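You operate a simulated robot arm through the tools that you are given. There is no shell and no other tool.

The job below is to be done with a simulated two-armed robot. You get a single attempt, and the scene is never put back.

TASK
Wipe the oil smear off the press bed with the grey rag.
Fine: push the slide in first and draw it out after; leave the lever up; put the rag back. What is to be rubbed or washed off counts as gone when no trace of it is left.

The check looks at the end state, three seconds after you hand in, the way a careful person would. Anything else that was tipped, shoved, dropped, spilled or broken makes it a failure.

THE ROBOT
Two 7-joint arms with two-finger parallel grippers on one trunk that stands fixed in place. Base frame: the origin is at the foot of the trunk, x ahead of it, y to its left, z up. Units: mm, degrees, N and s.
The left shoulder is at [70, 156, 1080], the right one opposite. Payload 3.91 kg a hand.
Tool frame (each hand has its own): the origin (TCP) lies between the finger pads and is the grasp point; the fingertips stand 30 mm ahead of it; z points along the fingers, y is the line along which they close. Largest opening 110 mm; finger width 20, thickness 10; the body of the gripper, 48 by 112 mm, starts 55 mm behind the TCP.
Orientation is told as [roll, pitch, yaw] about the base's x, y, z axes, in that order, counted from this pose: with the fingers straight down and closing along the base's y, the tool's x points along the base's -x, its y along +y and its z along -z.

THE INTERFACE
- The arms move only by the tool send_rows. It takes "left_series", "right_series" or both (then of equal length, played together; a hand with none holds still); each is a list of rows, each a list of 7 numbers: the opening, from 0 (shut) to 1 (fully open), then the shift along the tool's x, y, z in units of 100 mm (1.0 is 100 mm), then the turn, a rotation vector about the tool's x, y, z in units of 45 degrees (1.0 is 45 degrees). In form: [[hand, x, y, z, rx, ry, rz], ...]. A call has 1 to 20 rows; each row is the pose to reach, as a shift and turn from the pose commanded when the call began, along the tool's axes at that moment. A call with a number of a shift or a turn outside -1 to 1 is refused whole. Each row takes 0.2 s and may step no farther than 50 mm and 8.6 degrees from the row before; otherwise, or with a gripper value out of range, the whole call is refused. A pose out of reach is approached as far as the arm can. The call stops where the force on the tool passes 90 N (or 10 N more than at its start, if that is more) or the arm is blocked; 0.2 s more then pass. The fingers move at their own pace (about 108 mm/s each) and stop on an object; they squeeze with about 30 N. The grip force told is the motor's: it shows also when the fingers shut on nothing. Time passes only in rows, and 0.2 s behind the last, so rows that repeat a pose let the fingers close. The reply holds the time, the measured pose of the TCP, the force on the tool along the base axes, the opening and the grip force, in the units named above and with some noise, with the torque about the TCP (base axes, N m) and any sound that the robot's microphone picked up.
- Cameras (640 x 400 px; columns grow to the right, rows downward): "scene" is now at [105.6, 50.1, 1316.2]; the picture's right is [0.61, -0.79, -0.00], its down [-0.34, -0.26, -0.90] and it looks along [0.71, 0.56, -0.43] (base axes); focal length 339 px, centre (320, 200). "left" rides on the left gripper at [72, -17, -103] in its tool frame; the picture's right is [0.23, 0.97, 0.00], its down [-0.76, 0.18, -0.62] and it looks along [-0.61, 0.14, 0.78] (tool axes); focal length 222 px, centre (320, 200). "right" rides on the right gripper at [72, 17, -103] in its tool frame; the picture's right is [-0.23, 0.97, 0.00], its down [-0.76, -0.18, -0.62] and it looks along [-0.61, -0.14, 0.78] (tool axes); focal length 222 px, centre (320, 200). There is no depth. A picture from a camera that has moved, and an enlarged one, comes with that camera's place and axes in the base frame and with its lens. The place of the scene camera against the robot may be out by one fixed shift of up to 25 mm in any direction.
- get_image(camera): a new picture of that camera. The clock stands still meanwhile.
- move_column(by): slides the trunk up (or, below 0, down) by that many mm; the arms and the scene camera ride with it, the base frame stays. It gives what a move gives, with no picture.
- pan_tilt(pan, tilt): turns the head with the scene camera to pan (to the left, within 86 degrees either way) and tilt (down, from -29 to 69), counted from straight ahead of the robot. It gives what a move gives.
- inspect(camera, box): a new picture of the part [left, top, right, bottom] of that camera's present view, enlarged. The clock stands still meanwhile.
- finish_job(): hands the job in; it is judged then, once.

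Nothing tells you positions but the pictures and the camera data. Unless the task says otherwise, let go and move clear before handing in.

The tools are called after "Emit:" as a command line: name --argument value ..., lists and objects as JSON in quotes. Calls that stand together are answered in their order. send_rows: Moves the arms, as the interface text tells. Its arguments: {"type":"object","properties":{"left_series":{"type":"array"},"right_series":{"type":"array"}},"required":[]} The other tools are called the same way: move_column (by) slides the trunk up or down; pan_tilt (pan, tilt) turns the head that bears the scene camera; get_image (camera) takes a picture; inspect (camera, box) takes an enlarged picture of a part of a camera's view; finish_job () hands the job in.

At the start:

```text
t: 0.0
left_ee_pos: [426.3, 562.5, 1073.3]
left_orientation: [0.0, -0.1, 0.0]
left_ft_force: [0.2, 0.4, -0.2]
left_wrist_torque: [0.03, -0.02, 0.0]
left_finger_gap: 109.9
left_gripper_force: 0.0
right_ee_pos: [638.7, 45.8, 1061.3]
right_orientation: [0.0, 0.0, 0.0]
right_ft_force: [0.4, -0.3, -0.7]
right_wrist_torque: [-0.01, 0.0, 0.01]
right_finger_gap: 110.4
right_gripper_force: 0.1
trunk travel left (down, up): [-525.0, 415.0]
head pan, tilt: [37.9, 25.2]
```

scene: 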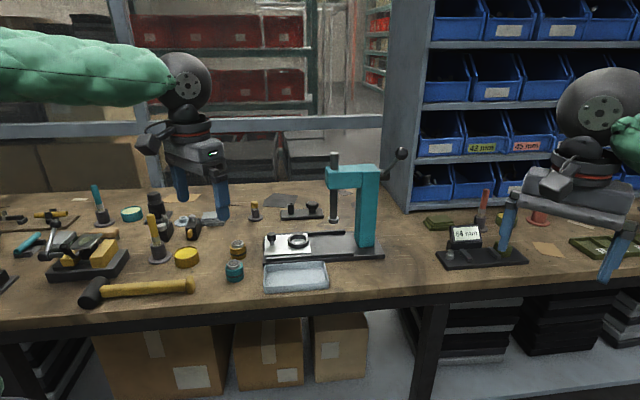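
right: 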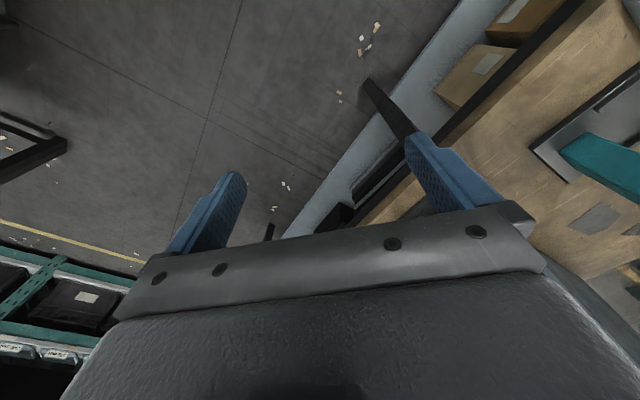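
left: 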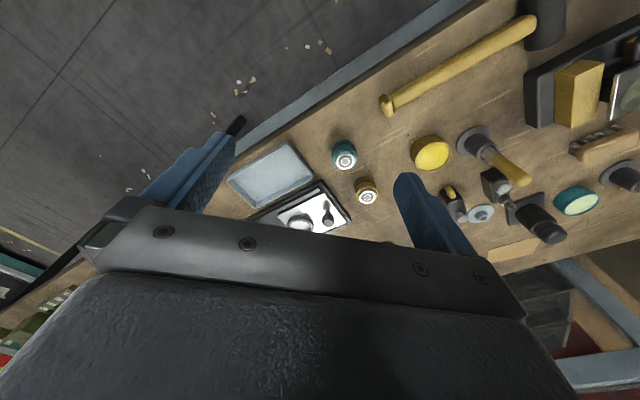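

I see a bench with a teal arbor press, its bed and slide, a shallow tray in front of it and many other items. I'll look closer at the press and find the rag before moving.

Emit:
inspect --camera "scene" --box '[240, 140, 420, 300]'

Emit:
inspect --camera "scene" --box '[0, 170, 240, 320]'

Emit:
inspect --camera "scene" --box '[400, 170, 640, 320]'

Emit:
inspect --camera "left" --box '[200, 120, 400, 245]'

```text
2.50 times, centred on (330, 220) of scene
camera zoom: at [105.6, 50.1, 1316.2], right [0.61, -0.79, 0.0], down [-0.34, -0.26, -0.9], along [0.71, 0.56, -0.43], focal length 848 px, centre (295, 150)
```

zoom: 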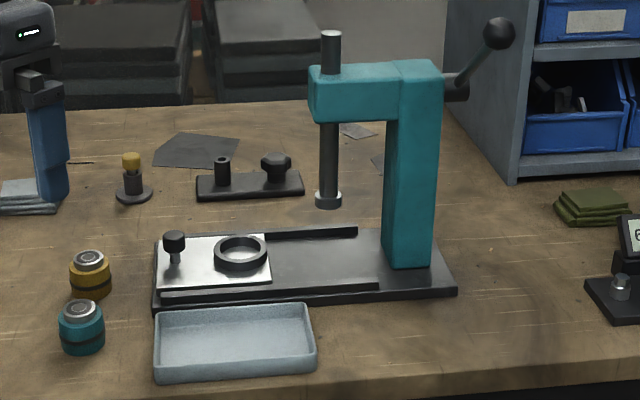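

```text
2.67 times, centred on (120, 245) of scene
camera zoom: at [105.6, 50.1, 1316.2], right [0.61, -0.79, 0.0], down [-0.34, -0.26, -0.9], along [0.71, 0.56, -0.43], focal length 904 px, centre (853, 80)
```

zoom: 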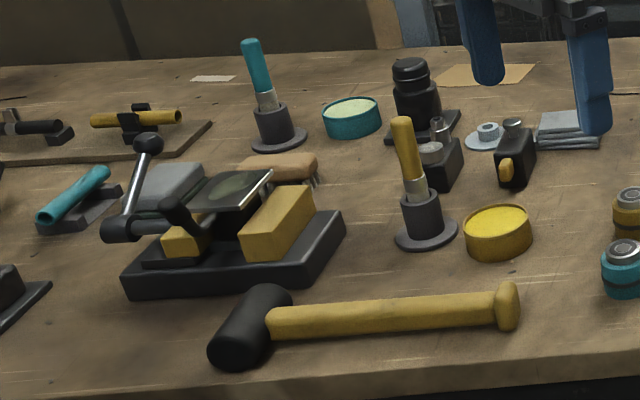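

```text
2.67 times, centred on (520, 245) of scene
camera zoom: at [105.6, 50.1, 1316.2], right [0.61, -0.79, 0.0], down [-0.34, -0.26, -0.9], along [0.71, 0.56, -0.43], focal length 904 px, centre (-213, 80)
```

zoom: 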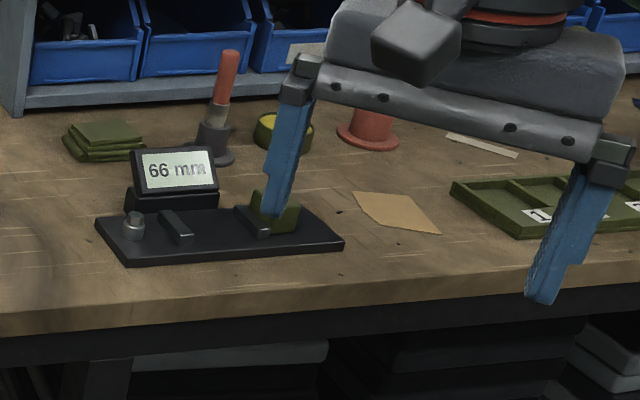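

```text
3.20 times, centred on (300, 182) of left
camera zoom: at [354.5, 545.8, 1176.5], right [-0.23, 0.97, 0.0], down [0.76, 0.18, 0.62], along [0.61, 0.14, -0.78], focal length 711 px, centre (384, 256)
```

zoom: 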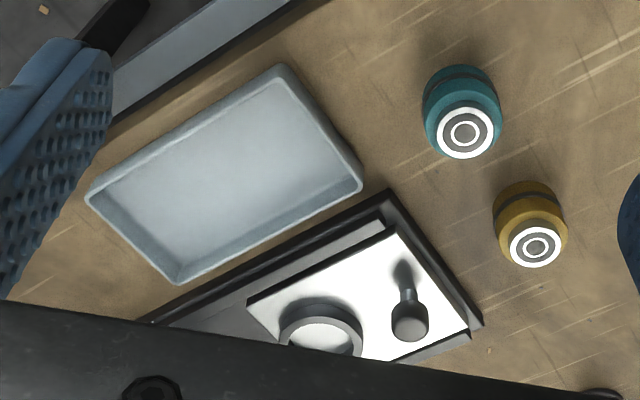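

The rag looks like the folded pale grey cloth near the left finger. The bench runs diagonally to the base, at roughly -48°, and the smear is probably under the slide's outer end. I'll raise the trunk to get a second viewpoint for triangulating.

Emit:
move_column --by 250

Emit:
pan_tilt --pan 42 --tilt 42

Emit:
get_image --camera "scene"

Emit:
get_image --camera "left"

```text
t: 2.6
left_ee_pos: [425.6, 563.4, 1322.9]
left_orientation: [-0.1, 0.0, 0.0]
left_ft_force: [0.5, 0.1, 0.4]
left_wrist_torque: [-0.01, 0.0, -0.02]
left_finger_gap: 109.9
left_gripper_force: 0.0
right_ee_pos: [639.4, 45.9, 1312.8]
right_orientation: [0.0, 0.0, 0.0]
right_ft_force: [0.1, -0.4, -0.2]
right_wrist_torque: [-0.02, -0.04, 0.01]
right_finger_gap: 109.8
right_gripper_force: 0.0
trunk travel left (down, up): [-775.0, 165.0]
head pan, tilt: [37.9, 25.2]
```

```text
t: 3.4
left_ee_pos: [427.3, 562.4, 1322.1]
left_orientation: [0.1, 0.0, 0.0]
left_ft_force: [-0.3, 0.2, 0.4]
left_wrist_torque: [0.03, 0.0, 0.01]
left_finger_gap: 110.1
left_gripper_force: 0.1
right_ee_pos: [638.7, 45.0, 1311.5]
right_orientation: [-0.1, -0.1, -0.1]
right_ft_force: [-0.1, -0.8, -0.2]
right_wrist_torque: [0.01, -0.01, 0.0]
right_finger_gap: 109.7
right_gripper_force: 0.1
trunk travel left (down, up): [-775.0, 165.0]
head pan, tilt: [42.0, 42.0]
```

```text
taken
camera scene: at [95.1, 49.5, 1540.4], right [0.67, -0.74, 0.0], down [-0.5, -0.45, -0.74], along [0.55, 0.5, -0.67], focal length 339 px, centre (320, 200)
```

scene: 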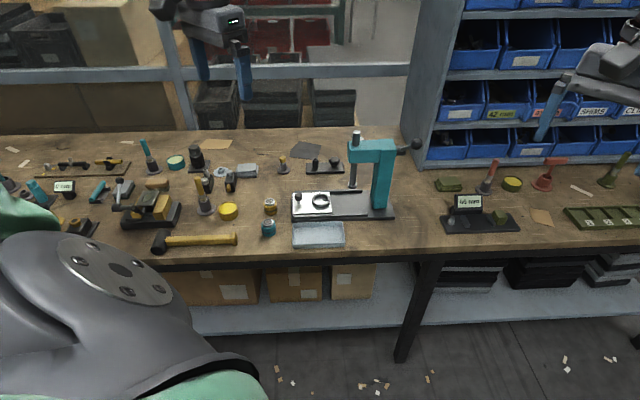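

```text
taken
camera left: at [354.6, 545.9, 1426.5], right [-0.23, 0.97, 0.0], down [0.76, 0.18, 0.62], along [0.61, 0.14, -0.78], focal length 222 px, centre (320, 200)
```

left: 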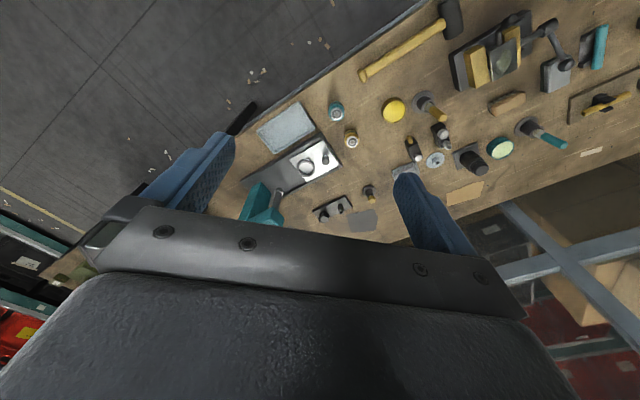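

The higher view shows the whole layout. I'll enlarge the press and rag in both cameras.

Emit:
inspect --camera "scene" --box '[260, 120, 430, 255]'

Emit:
inspect --camera "scene" --box '[180, 130, 320, 245]'

Emit:
inspect --camera "left" --box '[220, 90, 420, 240]'

Emit:
inspect --camera "left" --box '[380, 90, 480, 190]'

```text
2.96 times, centred on (345, 188) of scene
camera zoom: at [95.1, 49.5, 1540.4], right [0.67, -0.74, 0.0], down [-0.5, -0.45, -0.74], along [0.55, 0.5, -0.67], focal length 1004 px, centre (246, 237)
```

zoom: 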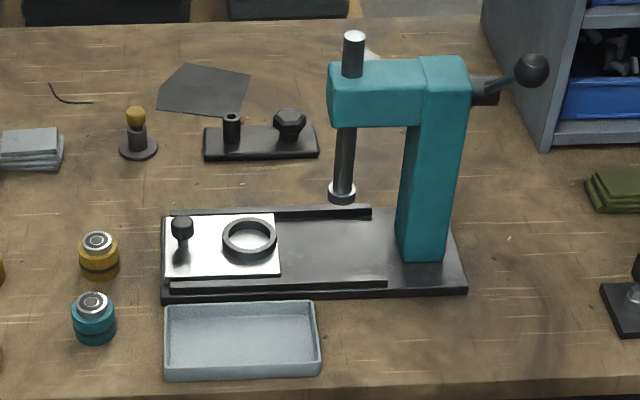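

```text
3.48 times, centred on (250, 188) of scene
camera zoom: at [95.1, 49.5, 1540.4], right [0.67, -0.74, 0.0], down [-0.5, -0.45, -0.74], along [0.55, 0.5, -0.67], focal length 1179 px, centre (564, 244)
```

zoom: 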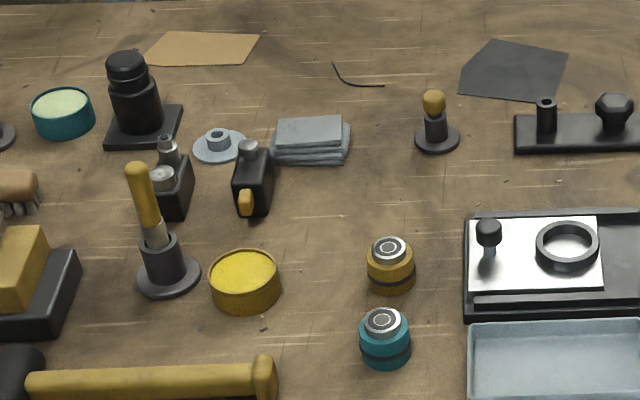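

```text
2.67 times, centred on (320, 165) of left
camera zoom: at [354.6, 545.9, 1426.5], right [-0.23, 0.97, 0.0], down [0.76, 0.18, 0.62], along [0.61, 0.14, -0.78], focal length 592 px, centre (320, 293)
```

zoom: 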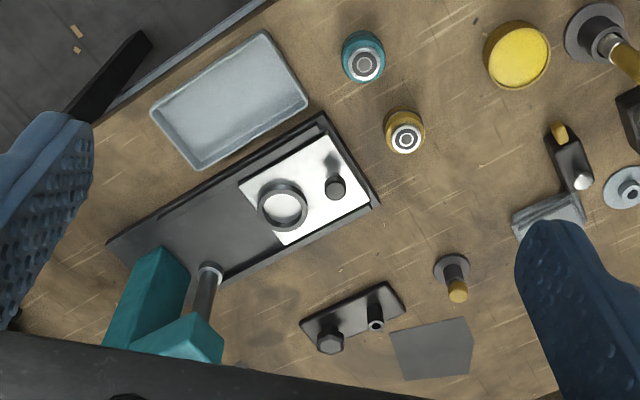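

```text
4.00 times, centred on (430, 140) of left
camera zoom: at [354.6, 545.9, 1426.5], right [-0.23, 0.97, 0.0], down [0.76, 0.18, 0.62], along [0.61, 0.14, -0.78], focal length 888 px, centre (-120, 440)
```

zoom: 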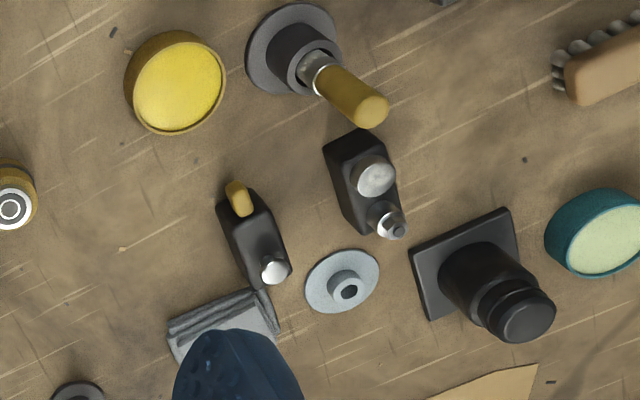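

Triangulating the left camera's low and high views gives these estimates:
- **Bench axes:** u = (.707, -.707) to the right, w = (.707, .707) into the bench.
- **Bed:** top near z 790, u from about 0 to 322, w from about 854 to 990.
- **Slide knob:** top near (655, 633, 853).
- **Rag:** near (672, 918), at the far edge of reach.

Next I lower the trunk and turn the left hand to line up with the bench.

Emit:
move_column --by -250

Emit:
send_rows --left_series '[[1, -0.15, 0.1, 0, 0, 0, 0.16], [1, -0.3, 0.2, 0, 0, 0, 0.33], [1, -0.45, 0.3, 0, 0, 0, 0.5], [1, -0.6, 0.4, 0, 0, 0, 0.67], [1, -0.8, 0.5, 0, 0, 0, 0.83], [1, -1, 0.6, 0, 0, 0, 1]]'

Emit:
get_image --camera "left"

Emit:
get_image --camera "scene"

```text
t: 6.0
left_ee_pos: [426.5, 562.3, 1073.3]
left_orientation: [0.0, 0.0, -0.1]
left_ft_force: [-1.3, -0.1, -0.4]
left_wrist_torque: [-0.02, -0.03, -0.01]
left_finger_gap: 109.9
left_gripper_force: 0.0
right_ee_pos: [639.1, 45.2, 1061.7]
right_orientation: [0.0, 0.0, 0.0]
right_ft_force: [-0.3, -0.2, 0.0]
right_wrist_torque: [0.03, 0.01, 0.04]
right_finger_gap: 110.2
right_gripper_force: 0.1
trunk travel left (down, up): [-525.0, 415.0]
head pan, tilt: [42.0, 42.0]
```

```text
t: 7.4
left_ee_pos: [527.6, 624.3, 1071.9]
left_orientation: [-0.1, 0.0, -45.0]
left_ft_force: [-0.7, 0.8, -0.6]
left_wrist_torque: [0.0, 0.02, -0.03]
left_finger_gap: 109.9
left_gripper_force: 0.1
right_ee_pos: [639.1, 46.3, 1061.0]
right_orientation: [-0.1, 0.1, 0.1]
right_ft_force: [0.2, 0.9, 0.0]
right_wrist_torque: [0.01, 0.03, -0.04]
right_finger_gap: 110.0
right_gripper_force: 0.0
trunk travel left (down, up): [-525.0, 415.0]
head pan, tilt: [42.0, 42.0]
```

```text
taken
camera left: at [465.4, 664.7, 1175.3], right [0.53, 0.85, 0.0], down [0.67, -0.41, 0.62], along [0.53, -0.33, -0.78], focal length 222 px, centre (320, 200)
```

left: 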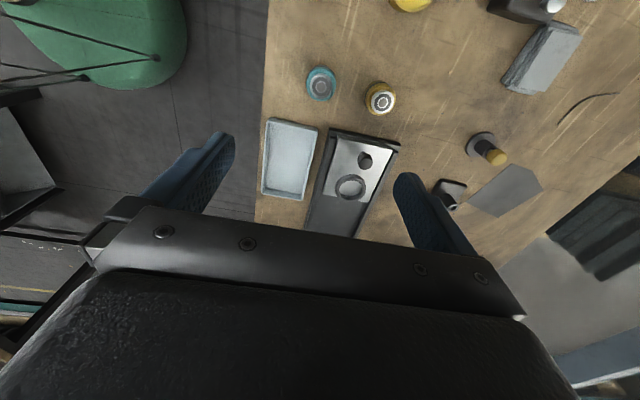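

```text
taken
camera scene: at [96.0, 50.5, 1290.2], right [0.67, -0.74, 0.0], down [-0.5, -0.45, -0.74], along [0.55, 0.5, -0.67], focal length 339 px, centre (320, 200)
```

scene: 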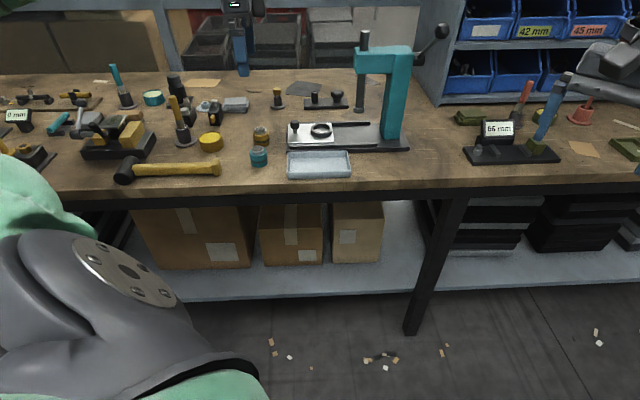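

The hand is aligned with the bench. I'll enlarge the bed and the rag from here.

Emit:
inspect --camera "left" --box '[250, 100, 430, 240]'

Emit:
inspect --camera "left" --box '[460, 0, 620, 120]'

```text
2.86 times, centred on (340, 170) of left
camera zoom: at [465.4, 664.7, 1175.3], right [0.53, 0.85, 0.0], down [0.67, -0.41, 0.62], along [0.53, -0.33, -0.78], focal length 635 px, centre (263, 286)
```

zoom: 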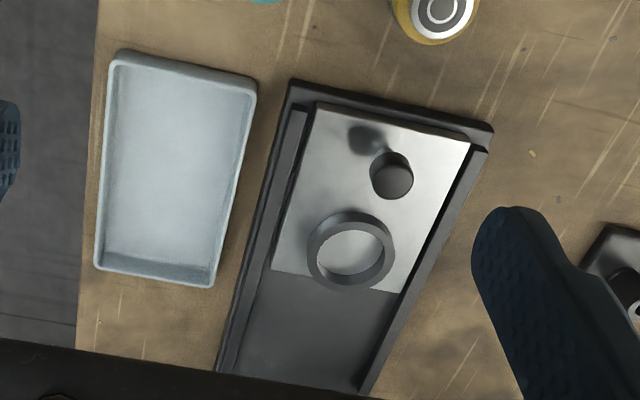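

```text
3.33 times, centred on (540, 60) of left
camera zoom: at [465.4, 664.7, 1175.3], right [0.53, 0.85, 0.0], down [0.67, -0.41, 0.62], along [0.53, -0.33, -0.78], focal length 740 px, centre (-413, 667)
```

zoom: 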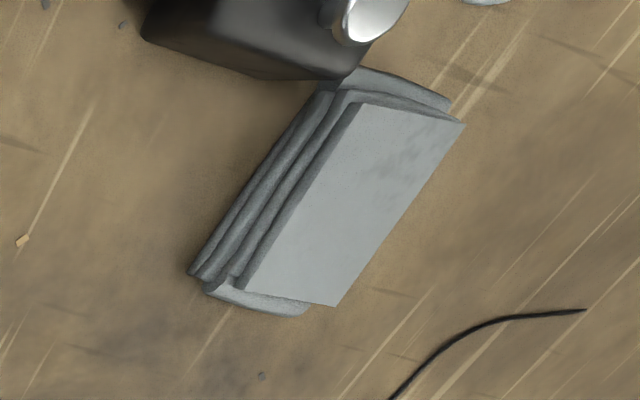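

Seen from here the knob sits at about (u 17, w 914). The rag spans u -216 to -128 and w 1097 to 1158, with a black clamp block touching its left-front corner. I'll bring the left hand over the knob first.

Emit:
send_rows --left_series '[[1, -0.2, 0.25, 0.1, 0, 0, 0], [1, -0.42, 0.5, 0.25, 0, 0, 0], [1, -0.64, 0.75, 0.45, 0, 0, 0], [1, -0.85, 0.98, 0.7, 0, 0, 0], [1, -0.85, 0.98, 0.95, 0, 0, 0]]'

Emit:
get_image --camera "left"

Emit:
get_image --camera "scene"

```text
t: 8.6
left_ee_pos: [652.7, 631.4, 976.5]
left_orientation: [-0.2, 0.1, -45.0]
left_ft_force: [1.1, -0.3, -0.2]
left_wrist_torque: [-0.04, -0.01, -0.01]
left_finger_gap: 109.9
left_gripper_force: 0.1
right_ee_pos: [639.4, 45.5, 1061.2]
right_orientation: [-0.1, 0.0, 0.0]
right_ft_force: [-0.5, 0.5, -0.2]
right_wrist_torque: [-0.01, -0.02, 0.01]
right_finger_gap: 110.2
right_gripper_force: 0.0
trunk travel left (down, up): [-525.0, 415.0]
head pan, tilt: [42.0, 42.0]
```

```text
taken
camera left: at [589.6, 671.2, 1080.6], right [0.53, 0.85, 0.0], down [0.66, -0.41, 0.62], along [0.53, -0.33, -0.78], focal length 222 px, centre (320, 200)
```

left: 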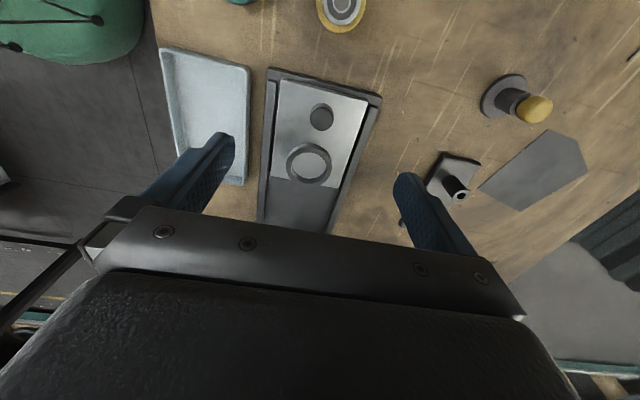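

```text
taken
camera scene: at [95.0, 50.4, 1290.3], right [0.67, -0.74, 0.0], down [-0.5, -0.45, -0.74], along [0.55, 0.5, -0.67], focal length 339 px, centre (320, 200)
```

scene: 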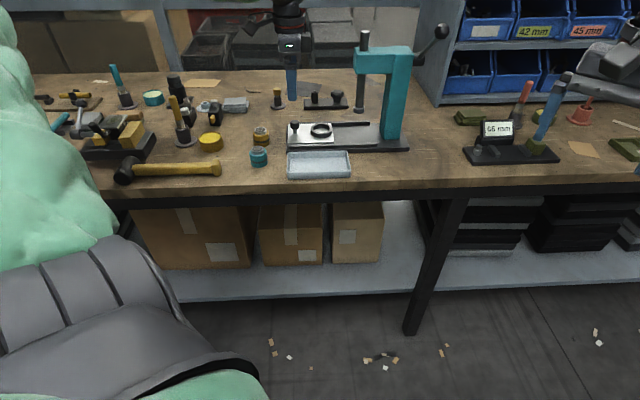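

The hand is above the bed at z 977. I'll enlarge to pin the knob position more exactly before going down.

Emit:
inspect --camera "left" --box '[250, 60, 400, 160]'

Emit:
inspect --camera "scene" --box '[240, 20, 440, 160]'

```text
4.00 times, centred on (325, 110) of left
camera zoom: at [589.6, 671.2, 1080.6], right [0.53, 0.85, 0.0], down [0.66, -0.41, 0.62], along [0.53, -0.33, -0.78], focal length 888 px, centre (300, 560)
```

zoom: 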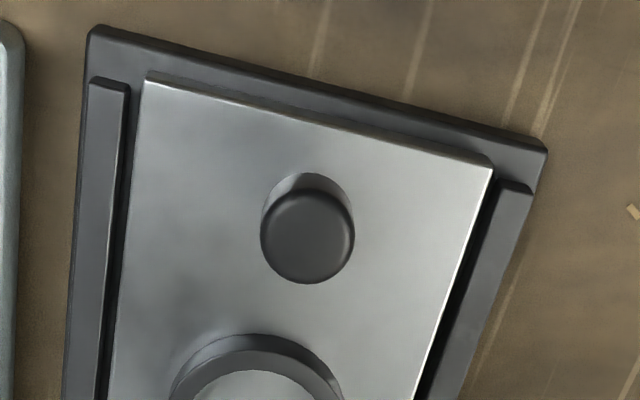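

```text
2.86 times, centred on (340, 90) of scene
camera zoom: at [95.0, 50.4, 1290.3], right [0.67, -0.74, 0.0], down [-0.5, -0.45, -0.74], along [0.55, 0.5, -0.67], focal length 969 px, centre (263, 514)
```

zoom: 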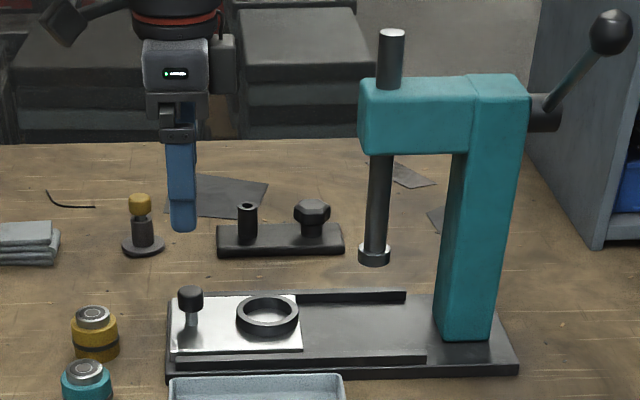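

The knob is about 23 mm wide, its top near z 855, at about (u 17, w 911), almost directly below the TCP. I'll partly close the fingers and go down in two stages.

Emit:
send_rows --left_series '[[0.5, -0.02, 0.03, 0.2, 0, 0, 0], [0.5, -0.02, 0.03, 0.45, 0, 0, 0], [0.5, -0.02, 0.03, 0.7, 0, 0, 0], [0.5, -0.02, 0.03, 0.9, 0, 0, 0]]'

Emit:
get_image --camera "left"

Emit:
inspect --camera "scene" --box '[240, 20, 440, 160]'

```text
t: 9.6
left_ee_pos: [658.7, 634.5, 885.8]
left_orientation: [0.0, 0.0, -45.0]
left_ft_force: [-0.5, -0.3, 0.1]
left_wrist_torque: [-0.04, 0.01, -0.02]
left_finger_gap: 55.1
left_gripper_force: 0.1
right_ee_pos: [639.1, 46.1, 1062.7]
right_orientation: [0.0, 0.0, 0.0]
right_ft_force: [-0.9, 0.0, -0.9]
right_wrist_torque: [0.03, 0.04, 0.0]
right_finger_gap: 110.0
right_gripper_force: 0.1
trunk travel left (down, up): [-525.0, 415.0]
head pan, tilt: [42.0, 42.0]
```

```text
taken
camera left: at [596.0, 673.3, 989.8], right [0.53, 0.85, 0.0], down [0.66, -0.41, 0.62], along [0.53, -0.33, -0.78], focal length 222 px, centre (320, 200)
```

left: 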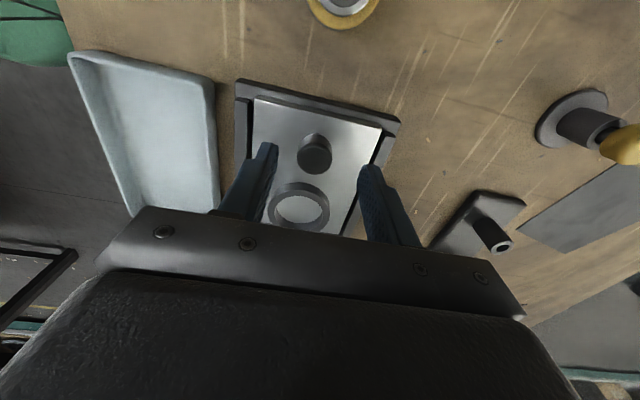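

```text
2.86 times, centred on (340, 90) of scene
camera zoom: at [95.1, 49.8, 1290.3], right [0.67, -0.74, 0.0], down [-0.5, -0.45, -0.74], along [0.55, 0.5, -0.67], focal length 969 px, centre (263, 514)
```

zoom: 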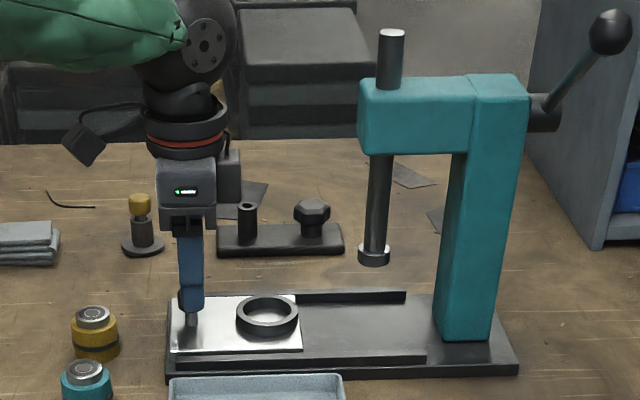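

The fingers straddle the knob. I'll go down 40 mm and close on it.

Emit:
send_rows --left_series '[[0.5, 0.03, -0.03, 0.2, 0, 0, 0], [0.5, 0.03, -0.03, 0.4, 0, 0, 0], [0.2, 0.03, -0.03, 0.4, 0, 0, 0], [0, 0.03, -0.03, 0.4, 0, 0, 0], [0, 0.03, -0.03, 0.4, 0, 0, 0], [0, 0.03, -0.03, 0.4, 0, 0, 0]]'

Emit:
get_image --camera "left"

Emit:
inspect --camera "scene" --box '[240, 20, 440, 160]'

```text
t: 11.0
left_ee_pos: [654.9, 633.0, 855.5]
left_orientation: [0.6, -0.2, -45.0]
left_ft_force: [5.9, 8.4, 72.3]
left_wrist_torque: [-0.55, 0.52, -0.05]
left_finger_gap: 23.8
left_gripper_force: 45.0
right_ee_pos: [635.3, 41.6, 1065.3]
right_orientation: [0.2, -0.1, 0.0]
right_ft_force: [0.3, -0.6, -0.4]
right_wrist_torque: [0.01, 0.01, 0.01]
right_finger_gap: 110.1
right_gripper_force: 0.2
trunk travel left (down, up): [-525.0, 415.0]
head pan, tilt: [42.0, 42.0]
```

```text
taken
camera left: at [590.7, 671.0, 959.2], right [0.53, 0.85, 0.01], down [0.66, -0.42, 0.63], along [0.54, -0.33, -0.78], focal length 222 px, centre (320, 200)
```

left: 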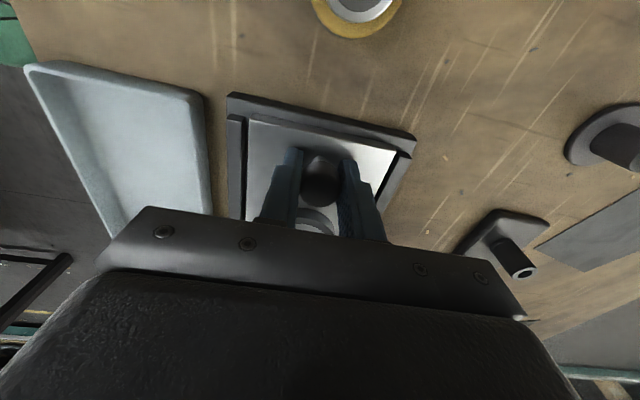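

```text
2.86 times, centred on (340, 90) of scene
camera zoom: at [91.2, 45.9, 1291.4], right [0.67, -0.74, 0.0], down [-0.49, -0.45, -0.75], along [0.55, 0.5, -0.67], focal length 969 px, centre (263, 514)
```

zoom: 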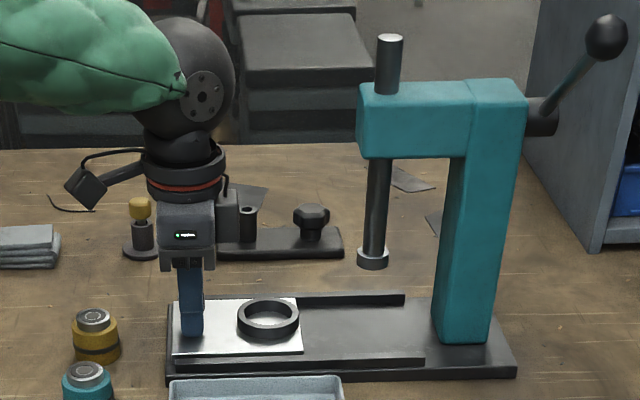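

The fingertips are pressing on the slide plate: 72 N at TCP z 855, so the plate top is near z 825, higher than I estimated. I'll open, rise to about z 864 and grip again.

Emit:
send_rows --left_series '[[0.4, 0, 0, -0.05, 0, 0, 0], [0.4, 0, 0, -0.1, 0, 0, 0], [0.4, 0, 0, -0.16, 0, 0, 0], [0.4, 0, 0, -0.16, 0, 0, 0]]'

Emit:
get_image --camera "left"

Emit:
inspect --camera "scene" --box '[240, 60, 380, 160]'

```text
t: 12.0
left_ee_pos: [654.7, 632.5, 863.2]
left_orientation: [-0.1, 0.1, -45.1]
left_ft_force: [1.1, 0.2, -0.1]
left_wrist_torque: [0.01, 0.0, -0.02]
left_finger_gap: 43.9
left_gripper_force: 0.0
right_ee_pos: [638.5, 43.1, 1062.4]
right_orientation: [0.0, 0.0, 0.0]
right_ft_force: [0.0, 0.5, 0.1]
right_wrist_torque: [0.03, -0.02, 0.0]
right_finger_gap: 110.0
right_gripper_force: 0.1
trunk travel left (down, up): [-525.0, 415.0]
head pan, tilt: [42.0, 42.0]
```

```text
taken
camera left: at [591.2, 671.2, 966.5], right [0.53, 0.85, 0.0], down [0.67, -0.41, 0.62], along [0.53, -0.33, -0.78], focal length 222 px, centre (320, 200)
```

left: 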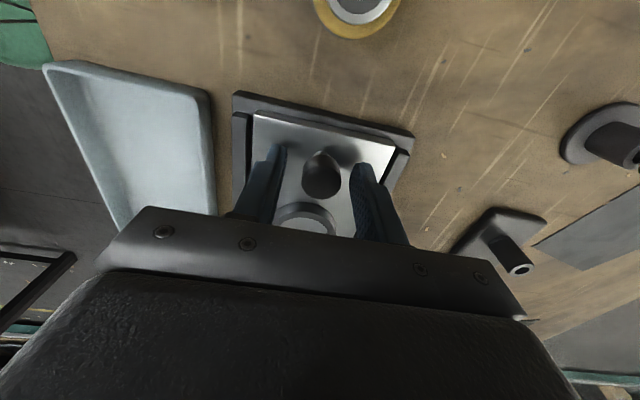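

```text
4.00 times, centred on (310, 110) of scene
camera zoom: at [94.3, 48.6, 1290.2], right [0.67, -0.74, 0.0], down [-0.5, -0.45, -0.74], along [0.55, 0.5, -0.67], focal length 1356 px, centre (360, 560)
```

zoom: 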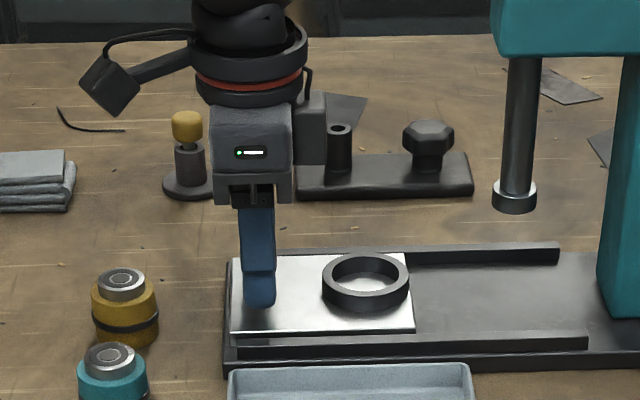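

The fingers are clear of the plate now. I'll enlarge the knob between the fingers to check its height against the fingertips.

Emit:
inspect --camera "left" --box '[220, 80, 430, 250]'

Emit:
inspect --camera "scene" --box '[280, 110, 350, 155]'

```text
2.35 times, centred on (325, 165) of left
camera zoom: at [591.2, 671.2, 966.5], right [0.53, 0.85, 0.0], down [0.67, -0.41, 0.62], along [0.53, -0.33, -0.78], focal length 523 px, centre (308, 282)
```

zoom: 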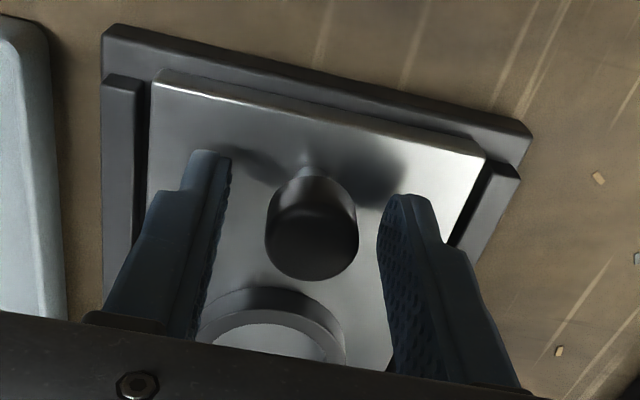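

```text
8.89 times, centred on (315, 132) of scene
camera zoom: at [94.3, 48.6, 1290.2], right [0.67, -0.74, 0.0], down [-0.5, -0.45, -0.74], along [0.55, 0.5, -0.67], focal length 3014 px, centre (364, 800)
```

zoom: 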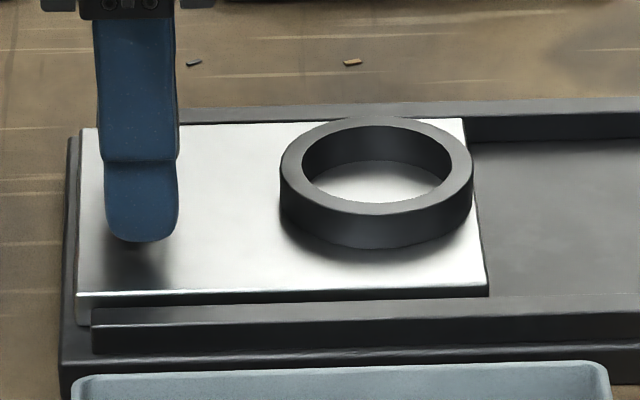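

The knob sits between the fingers with its top near z 860. Pushed in, the wrist would come very close to the press head, so I'll tilt the tool 20° away from the press (wrist toward -u) before gripping.

Emit:
send_rows --left_series '[[0.4, 0.01, 0, 0, 0, -0.15, 0], [0.4, 0.02, 0, 0, 0, -0.3, 0], [0.4, 0.03, 0, 0, 0, -0.44, 0], [0.2, 0.03, 0, 0, 0, -0.44, 0], [0, 0.03, 0, 0, 0, -0.44, 0], [0, 0.03, 0, 0, 0, -0.44, 0]]'

Emit:
get_image --camera "left"

Emit:
inspect --camera "scene" --box '[240, 20, 440, 160]'

```text
t: 13.4
left_ee_pos: [651.8, 635.0, 863.2]
left_orientation: [-0.1, -19.7, -45.0]
left_ft_force: [-10.5, -11.4, -8.1]
left_wrist_torque: [-0.07, -0.48, -0.14]
left_finger_gap: 23.8
left_gripper_force: 44.6
right_ee_pos: [639.3, 44.8, 1062.3]
right_orientation: [0.0, 0.0, 0.0]
right_ft_force: [0.6, 0.4, 1.2]
right_wrist_torque: [-0.02, -0.01, 0.0]
right_finger_gap: 109.7
right_gripper_force: 0.2
trunk travel left (down, up): [-525.0, 415.0]
head pan, tilt: [42.0, 42.0]
```

```text
taken
camera left: at [567.6, 695.8, 935.8], right [0.54, 0.84, -0.08], down [0.48, -0.23, 0.84], along [0.69, -0.49, -0.53], focal length 222 px, centre (320, 200)
```

left: 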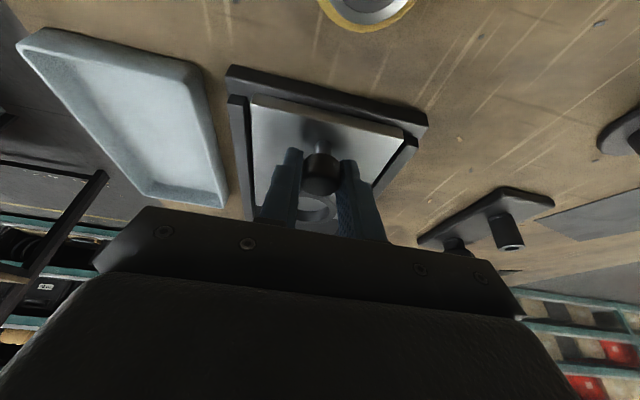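

```text
2.86 times, centred on (340, 90) of scene
camera zoom: at [94.8, 49.1, 1290.2], right [0.67, -0.74, 0.0], down [-0.5, -0.45, -0.74], along [0.55, 0.5, -0.67], focal length 969 px, centre (263, 514)
```

zoom: 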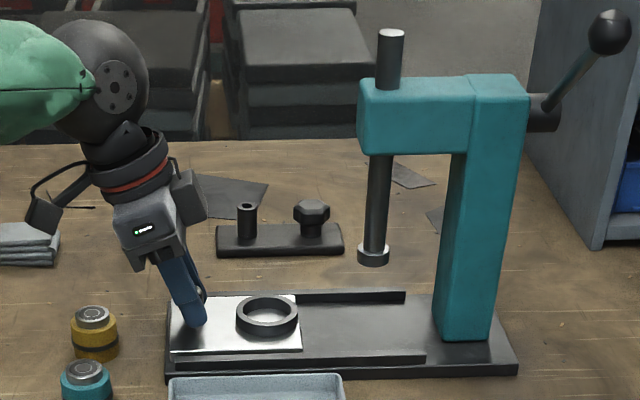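

The knob is gripped, with a 23.8 mm gap. I'll push the slide in (+u), 50 mm first, watching the force.

Emit:
send_rows --left_series '[[0, -0.094, -0.02, 0.034, 0, 0, 0], [0, -0.188, -0.02, 0.068, 0, 0, 0], [0, -0.282, -0.02, 0.103, 0, 0, 0], [0, -0.376, -0.02, 0.137, 0, 0, 0], [0, -0.47, -0.02, 0.171, 0, 0, 0]]'

Emit:
inspect --camera "scene" --box '[240, 20, 440, 160]'

Emit:
get_image --camera "left"

```text
t: 14.6
left_ee_pos: [688.5, 599.1, 863.5]
left_orientation: [-0.1, -19.8, -45.0]
left_ft_force: [12.8, 11.7, -5.3]
left_wrist_torque: [0.75, -0.02, -0.01]
left_finger_gap: 23.6
left_gripper_force: 44.4
right_ee_pos: [639.6, 46.7, 1061.1]
right_orientation: [-0.1, 0.0, -0.1]
right_ft_force: [-0.5, 0.4, 0.2]
right_wrist_torque: [-0.02, 0.01, 0.02]
right_finger_gap: 110.0
right_gripper_force: 0.1
trunk travel left (down, up): [-525.0, 415.0]
head pan, tilt: [42.0, 42.0]
```

```text
2.86 times, centred on (340, 90) of scene
camera zoom: at [96.8, 50.7, 1290.1], right [0.67, -0.74, 0.0], down [-0.5, -0.45, -0.74], along [0.55, 0.5, -0.67], focal length 969 px, centre (263, 514)
```

zoom: 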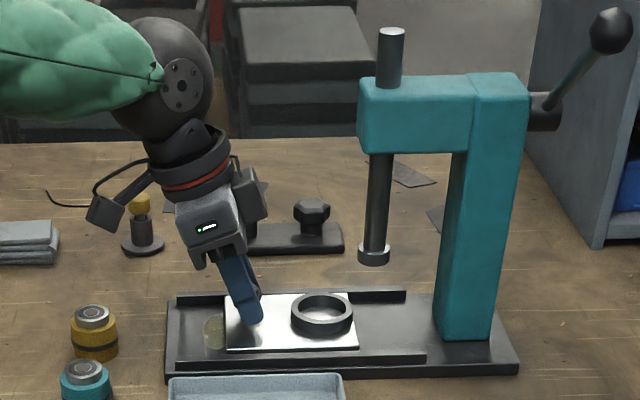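

```text
taken
camera left: at [603.5, 659.6, 935.9], right [0.54, 0.84, -0.08], down [0.48, -0.23, 0.84], along [0.69, -0.49, -0.53], focal length 222 px, centre (320, 200)
```

left: 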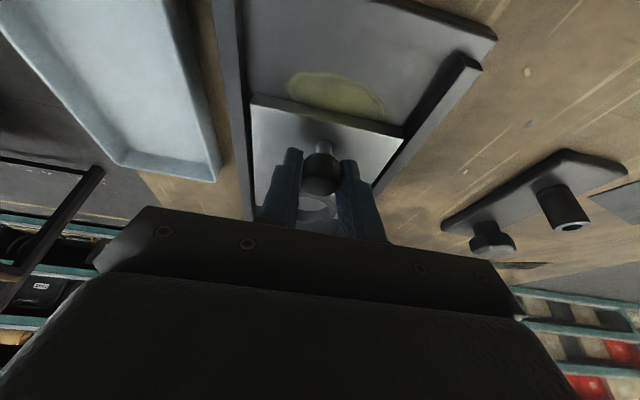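

The slide glides easily and a yellowish oil smear is showing beneath it. I'll push on to about 97 mm of total travel.

Emit:
send_rows --left_series '[[0, -0.094, 0.01, 0.034, 0, 0, 0], [0, -0.188, 0.01, 0.068, 0, 0, 0], [0, -0.282, 0.01, 0.103, 0, 0, 0], [0, -0.376, 0.01, 0.137, 0, 0, 0], [0, -0.44, 0.01, 0.16, 0, 0, 0]]'

Emit:
inspect --camera "scene" --box '[240, 20, 440, 160]'

Emit:
get_image --camera "left"

```text
t: 15.8
left_ee_pos: [719.7, 567.1, 863.3]
left_orientation: [-0.1, -19.8, -44.8]
left_ft_force: [-8.9, 27.5, 4.9]
left_wrist_torque: [0.72, 0.24, 0.09]
left_finger_gap: 23.7
left_gripper_force: 45.2
right_ee_pos: [637.3, 46.3, 1061.7]
right_orientation: [-0.1, 0.0, 0.1]
right_ft_force: [-0.6, -0.1, -0.5]
right_wrist_torque: [0.01, 0.01, 0.0]
right_finger_gap: 109.9
right_gripper_force: 0.0
trunk travel left (down, up): [-525.0, 415.0]
head pan, tilt: [42.0, 42.0]
```

```text
2.86 times, centred on (340, 90) of scene
camera zoom: at [93.9, 52.0, 1290.4], right [0.67, -0.74, 0.0], down [-0.5, -0.45, -0.74], along [0.55, 0.5, -0.67], focal length 969 px, centre (263, 514)
```

zoom: 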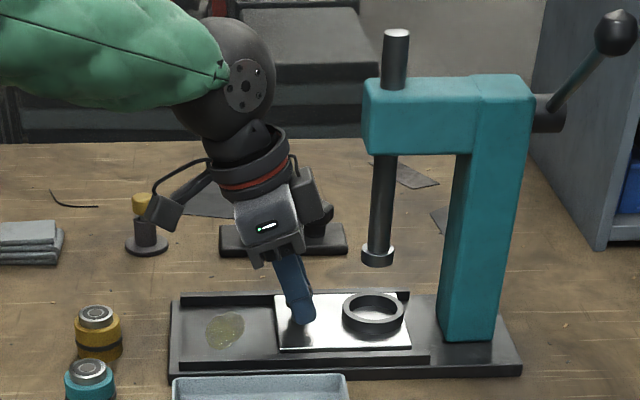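

```text
taken
camera left: at [635.1, 628.2, 936.0], right [0.54, 0.84, -0.08], down [0.49, -0.23, 0.84], along [0.69, -0.49, -0.53], focal length 222 px, centre (320, 200)
```

left: 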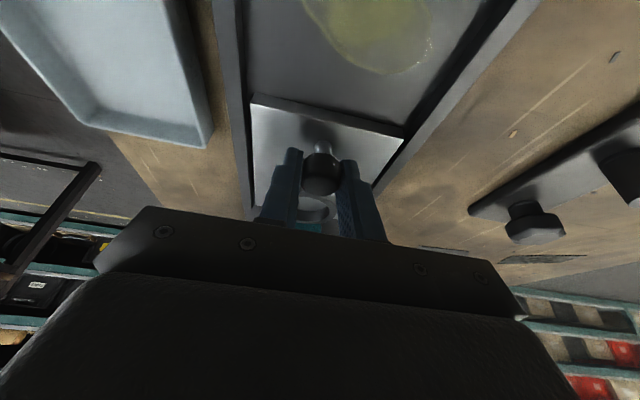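

The slide reached its stop with the ring under the ram, and the smear is fully exposed around u 27 to 66, about 40 mm across. I'll let go of the knob and back off along the tool axis.

Emit:
send_rows --left_series '[[0.4, 0, 0, 0, 0, 0, 0], [0.4, 0, 0, 0, 0, 0, 0], [0.4, 0, 0, -0.2, 0, 0, 0], [0.4, 0, 0, -0.5, 0, 0, 0], [0.6, 0, 0, -0.8, 0, 0, 0], [1, 0, 0, -1, 0, 0, 0]]'

Emit:
get_image --camera "left"

Emit:
inspect --camera "scene" --box '[240, 20, 440, 160]'

Emit:
inspect --camera "scene" --box '[150, 60, 270, 150]'

```text
t: 17.2
left_ee_pos: [695.2, 590.0, 957.0]
left_orientation: [0.0, -19.8, -45.0]
left_ft_force: [-0.1, 1.0, 0.5]
left_wrist_torque: [0.0, 0.01, 0.01]
left_finger_gap: 110.1
left_gripper_force: 0.1
right_ee_pos: [638.7, 44.6, 1061.9]
right_orientation: [0.1, 0.0, 0.0]
right_ft_force: [0.1, -0.2, -0.6]
right_wrist_torque: [0.01, 0.0, 0.01]
right_finger_gap: 109.8
right_gripper_force: 0.0
trunk travel left (down, up): [-525.0, 415.0]
head pan, tilt: [42.0, 42.0]
```

```text
taken
camera left: at [611.1, 650.5, 1030.6], right [0.54, 0.84, -0.08], down [0.48, -0.23, 0.84], along [0.69, -0.49, -0.53], focal length 222 px, centre (320, 200)
```

left: 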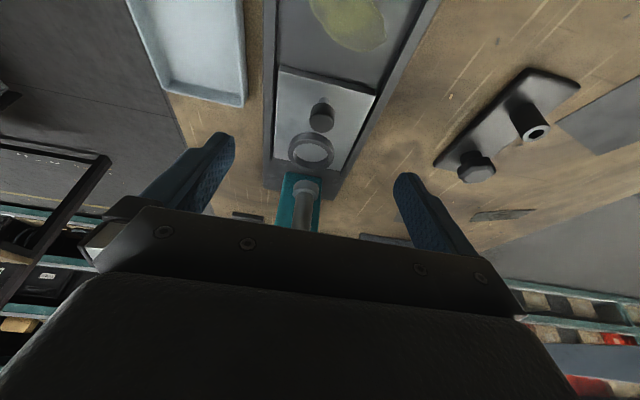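

```text
2.86 times, centred on (340, 90) of scene
camera zoom: at [94.9, 49.6, 1290.3], right [0.67, -0.74, 0.0], down [-0.5, -0.45, -0.74], along [0.55, 0.5, -0.67], focal length 969 px, centre (263, 514)
```

zoom: 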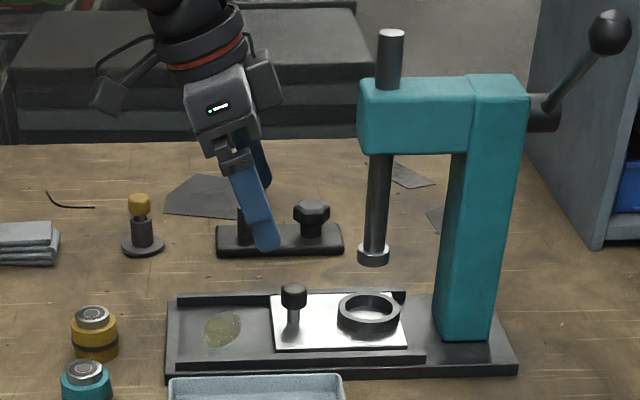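

```text
4.44 times, centred on (210, 105) of scene
camera zoom: at [94.9, 49.6, 1290.3], right [0.67, -0.74, 0.0], down [-0.5, -0.45, -0.74], along [0.55, 0.5, -0.67], focal length 1507 px, centre (809, 622)
```

zoom: 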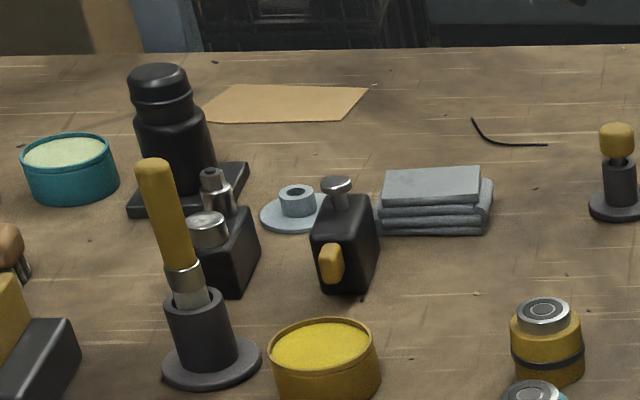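

The slide is parked in and the smear is clear. The rag stack looks about 84 × 54 × 24 mm, centred near u -170, w 1111. I'll level the tool, lift and swing toward the rag.

Emit:
send_rows --left_series '[[1, 0.137, 0, -0.21, 0, 0.11, 0], [1, 0.274, 0, -0.42, 0, 0.22, 0], [1, 0.41, 0, -0.63, 0, 0.33, 0], [1, 0.547, 0, -0.838, 0, 0.44, 0]]'

Emit:
send_rows --left_series '[[1, 0.17, 0.1, 0, 0, 0, -0.16], [1, 0.33, 0.2, 0, 0, 0, -0.33], [1, 0.5, 0.3, 0, 0, 0, -0.5], [1, 0.67, 0.4, 0, 0, 0, -0.67], [1, 0.83, 0.5, 0, 0, 0, -0.83], [1, 1, 0.6, 0, 0, 0, -1]]'

Emit:
get_image --camera "scene"

```text
t: 18.2
left_ee_pos: [638.5, 644.3, 1018.7]
left_orientation: [-0.2, -0.1, -45.1]
left_ft_force: [0.3, -1.3, -0.1]
left_wrist_torque: [0.0, -0.01, 0.01]
left_finger_gap: 109.9
left_gripper_force: 0.1
right_ee_pos: [637.2, 45.3, 1062.8]
right_orientation: [0.0, -0.1, 0.1]
right_ft_force: [-0.1, 0.0, -0.5]
right_wrist_torque: [0.03, 0.03, 0.0]
right_finger_gap: 109.8
right_gripper_force: 0.1
trunk travel left (down, up): [-525.0, 415.0]
head pan, tilt: [42.0, 42.0]
```

```text
t: 19.6
left_ee_pos: [611.0, 761.4, 1017.5]
left_orientation: [0.0, 0.0, 0.0]
left_ft_force: [0.1, 0.0, -0.4]
left_wrist_torque: [-0.01, 0.0, 0.03]
left_finger_gap: 109.9
left_gripper_force: 0.0
right_ee_pos: [638.8, 44.4, 1062.2]
right_orientation: [0.1, 0.1, 0.0]
right_ft_force: [0.0, 0.8, 0.3]
right_wrist_torque: [0.01, 0.0, 0.0]
right_finger_gap: 109.9
right_gripper_force: 0.1
trunk travel left (down, up): [-525.0, 415.0]
head pan, tilt: [42.0, 42.0]
```

```text
taken
camera scene: at [95.1, 49.9, 1290.3], right [0.67, -0.74, 0.0], down [-0.5, -0.45, -0.74], along [0.55, 0.5, -0.67], focal length 339 px, centre (320, 200)
```

scene: 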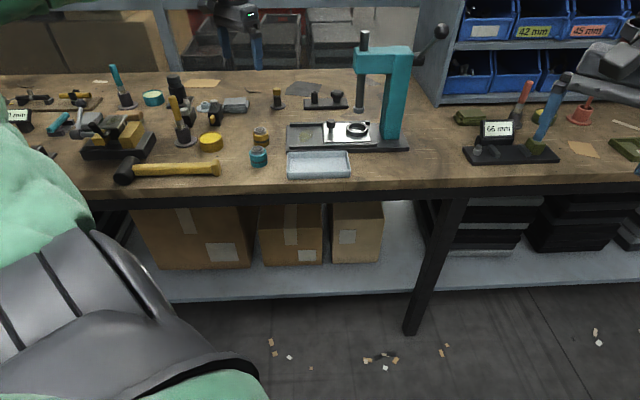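

Next I turn another 45° so the fingers close along the rag's long side, while moving toward the rag.

Emit:
send_rows --left_series '[[1, -0.03, 0.16, 0, 0, 0, -0.16], [1, -0.06, 0.33, 0, 0, 0, -0.33], [1, -0.09, 0.5, 0, 0, 0, -0.5], [1, -0.12, 0.65, 0, 0, 0, -0.67], [1, -0.15, 0.8, 0, 0, 0, -0.83], [1, -0.18, 0.95, 0, 0, 0, -1]]'

Emit:
get_image --camera "left"

Emit:
get_image --camera "scene"

```text
t: 21.0
left_ee_pos: [630.6, 853.8, 1019.6]
left_orientation: [-0.1, 0.1, 45.2]
left_ft_force: [-0.1, 0.0, 0.3]
left_wrist_torque: [-0.02, 0.02, 0.01]
left_finger_gap: 110.0
left_gripper_force: 0.0
right_ee_pos: [639.5, 45.3, 1062.2]
right_orientation: [0.0, 0.0, 0.1]
right_ft_force: [-0.5, -0.6, -0.2]
right_wrist_torque: [-0.04, -0.03, -0.03]
right_finger_gap: 109.9
right_gripper_force: 0.0
trunk travel left (down, up): [-525.0, 415.0]
head pan, tilt: [42.0, 42.0]
```

```text
taken
camera left: at [590.8, 790.9, 1122.9], right [-0.85, 0.53, 0.0], down [0.41, 0.67, 0.62], along [0.33, 0.53, -0.78], focal length 222 px, centre (320, 200)
```

left: 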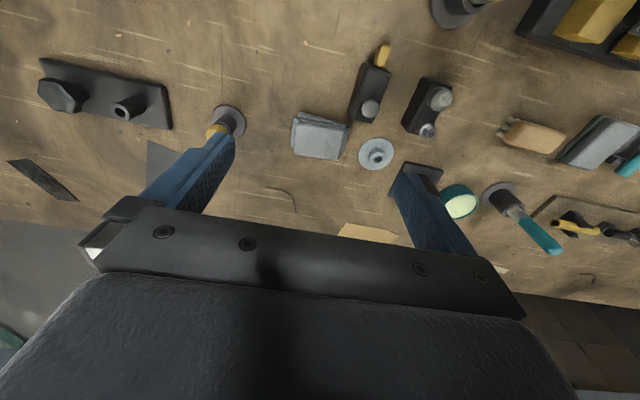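

```text
taken
camera scene: at [95.3, 49.7, 1290.3], right [0.67, -0.74, 0.0], down [-0.5, -0.45, -0.74], along [0.55, 0.5, -0.67], focal length 339 px, centre (320, 200)
```

scene: 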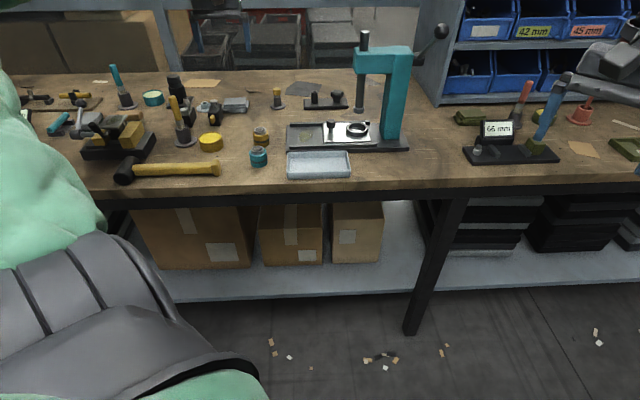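

The hand reaches here with the tool still vertical, 895 mm from the shoulder. I'll enlarge the rag in this view.

Emit:
inspect --camera "left" --box '[260, 40, 440, 200]'

```text
2.50 times, centred on (350, 120) of left
camera zoom: at [590.8, 790.9, 1122.9], right [-0.85, 0.53, 0.0], down [0.41, 0.67, 0.62], along [0.33, 0.53, -0.78], focal length 555 px, centre (245, 400)
```

zoom: 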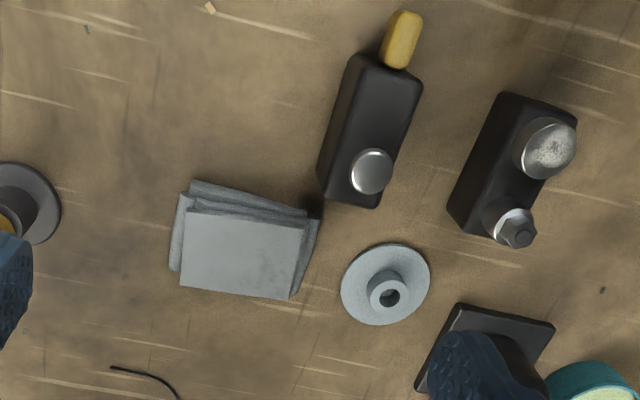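

The rag is clearer now: centre near u -170, w 1110, turned about 5.5° from the bench axis, with its lower layers spanning about 83 mm. The block's rear corner is about 10 mm in front of it and the disc is off to the left. I'll try a vertical reach right above it.

Emit:
send_rows --left_series '[[1, -0.15, 0.03, 0.05, 0, 0, -0.04], [1, -0.3, 0.06, 0.1, 0, 0, -0.08], [1, -0.45, 0.09, 0.15, 0, 0, -0.12], [1, -0.61, 0.1, 0.2, 0, 0, -0.122], [1, -0.61, 0.1, 0.2, 0, 0, -0.122]]'

Emit:
get_image --camera "left"

```text
t: 22.2
left_ee_pos: [664.6, 906.0, 999.6]
left_orientation: [0.0, 0.0, 50.5]
left_ft_force: [0.1, -0.2, 0.7]
left_wrist_torque: [0.01, -0.04, -0.03]
left_finger_gap: 109.9
left_gripper_force: 0.0
right_ee_pos: [639.4, 44.6, 1062.7]
right_orientation: [0.0, -0.1, 0.0]
right_ft_force: [-0.4, 0.2, -0.8]
right_wrist_torque: [-0.01, 0.0, -0.03]
right_finger_gap: 110.1
right_gripper_force: 0.1
trunk travel left (down, up): [-525.0, 415.0]
head pan, tilt: [42.0, 42.0]
```

```text
taken
camera left: at [631.6, 838.1, 1103.8], right [-0.9, 0.44, 0.0], down [0.35, 0.7, 0.62], along [0.28, 0.56, -0.78], focal length 222 px, centre (320, 200)
```

left: 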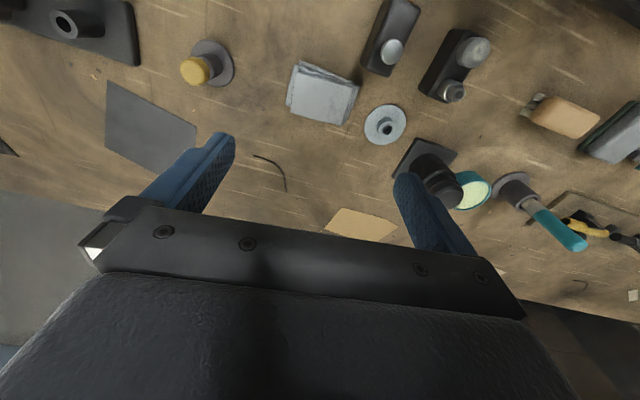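

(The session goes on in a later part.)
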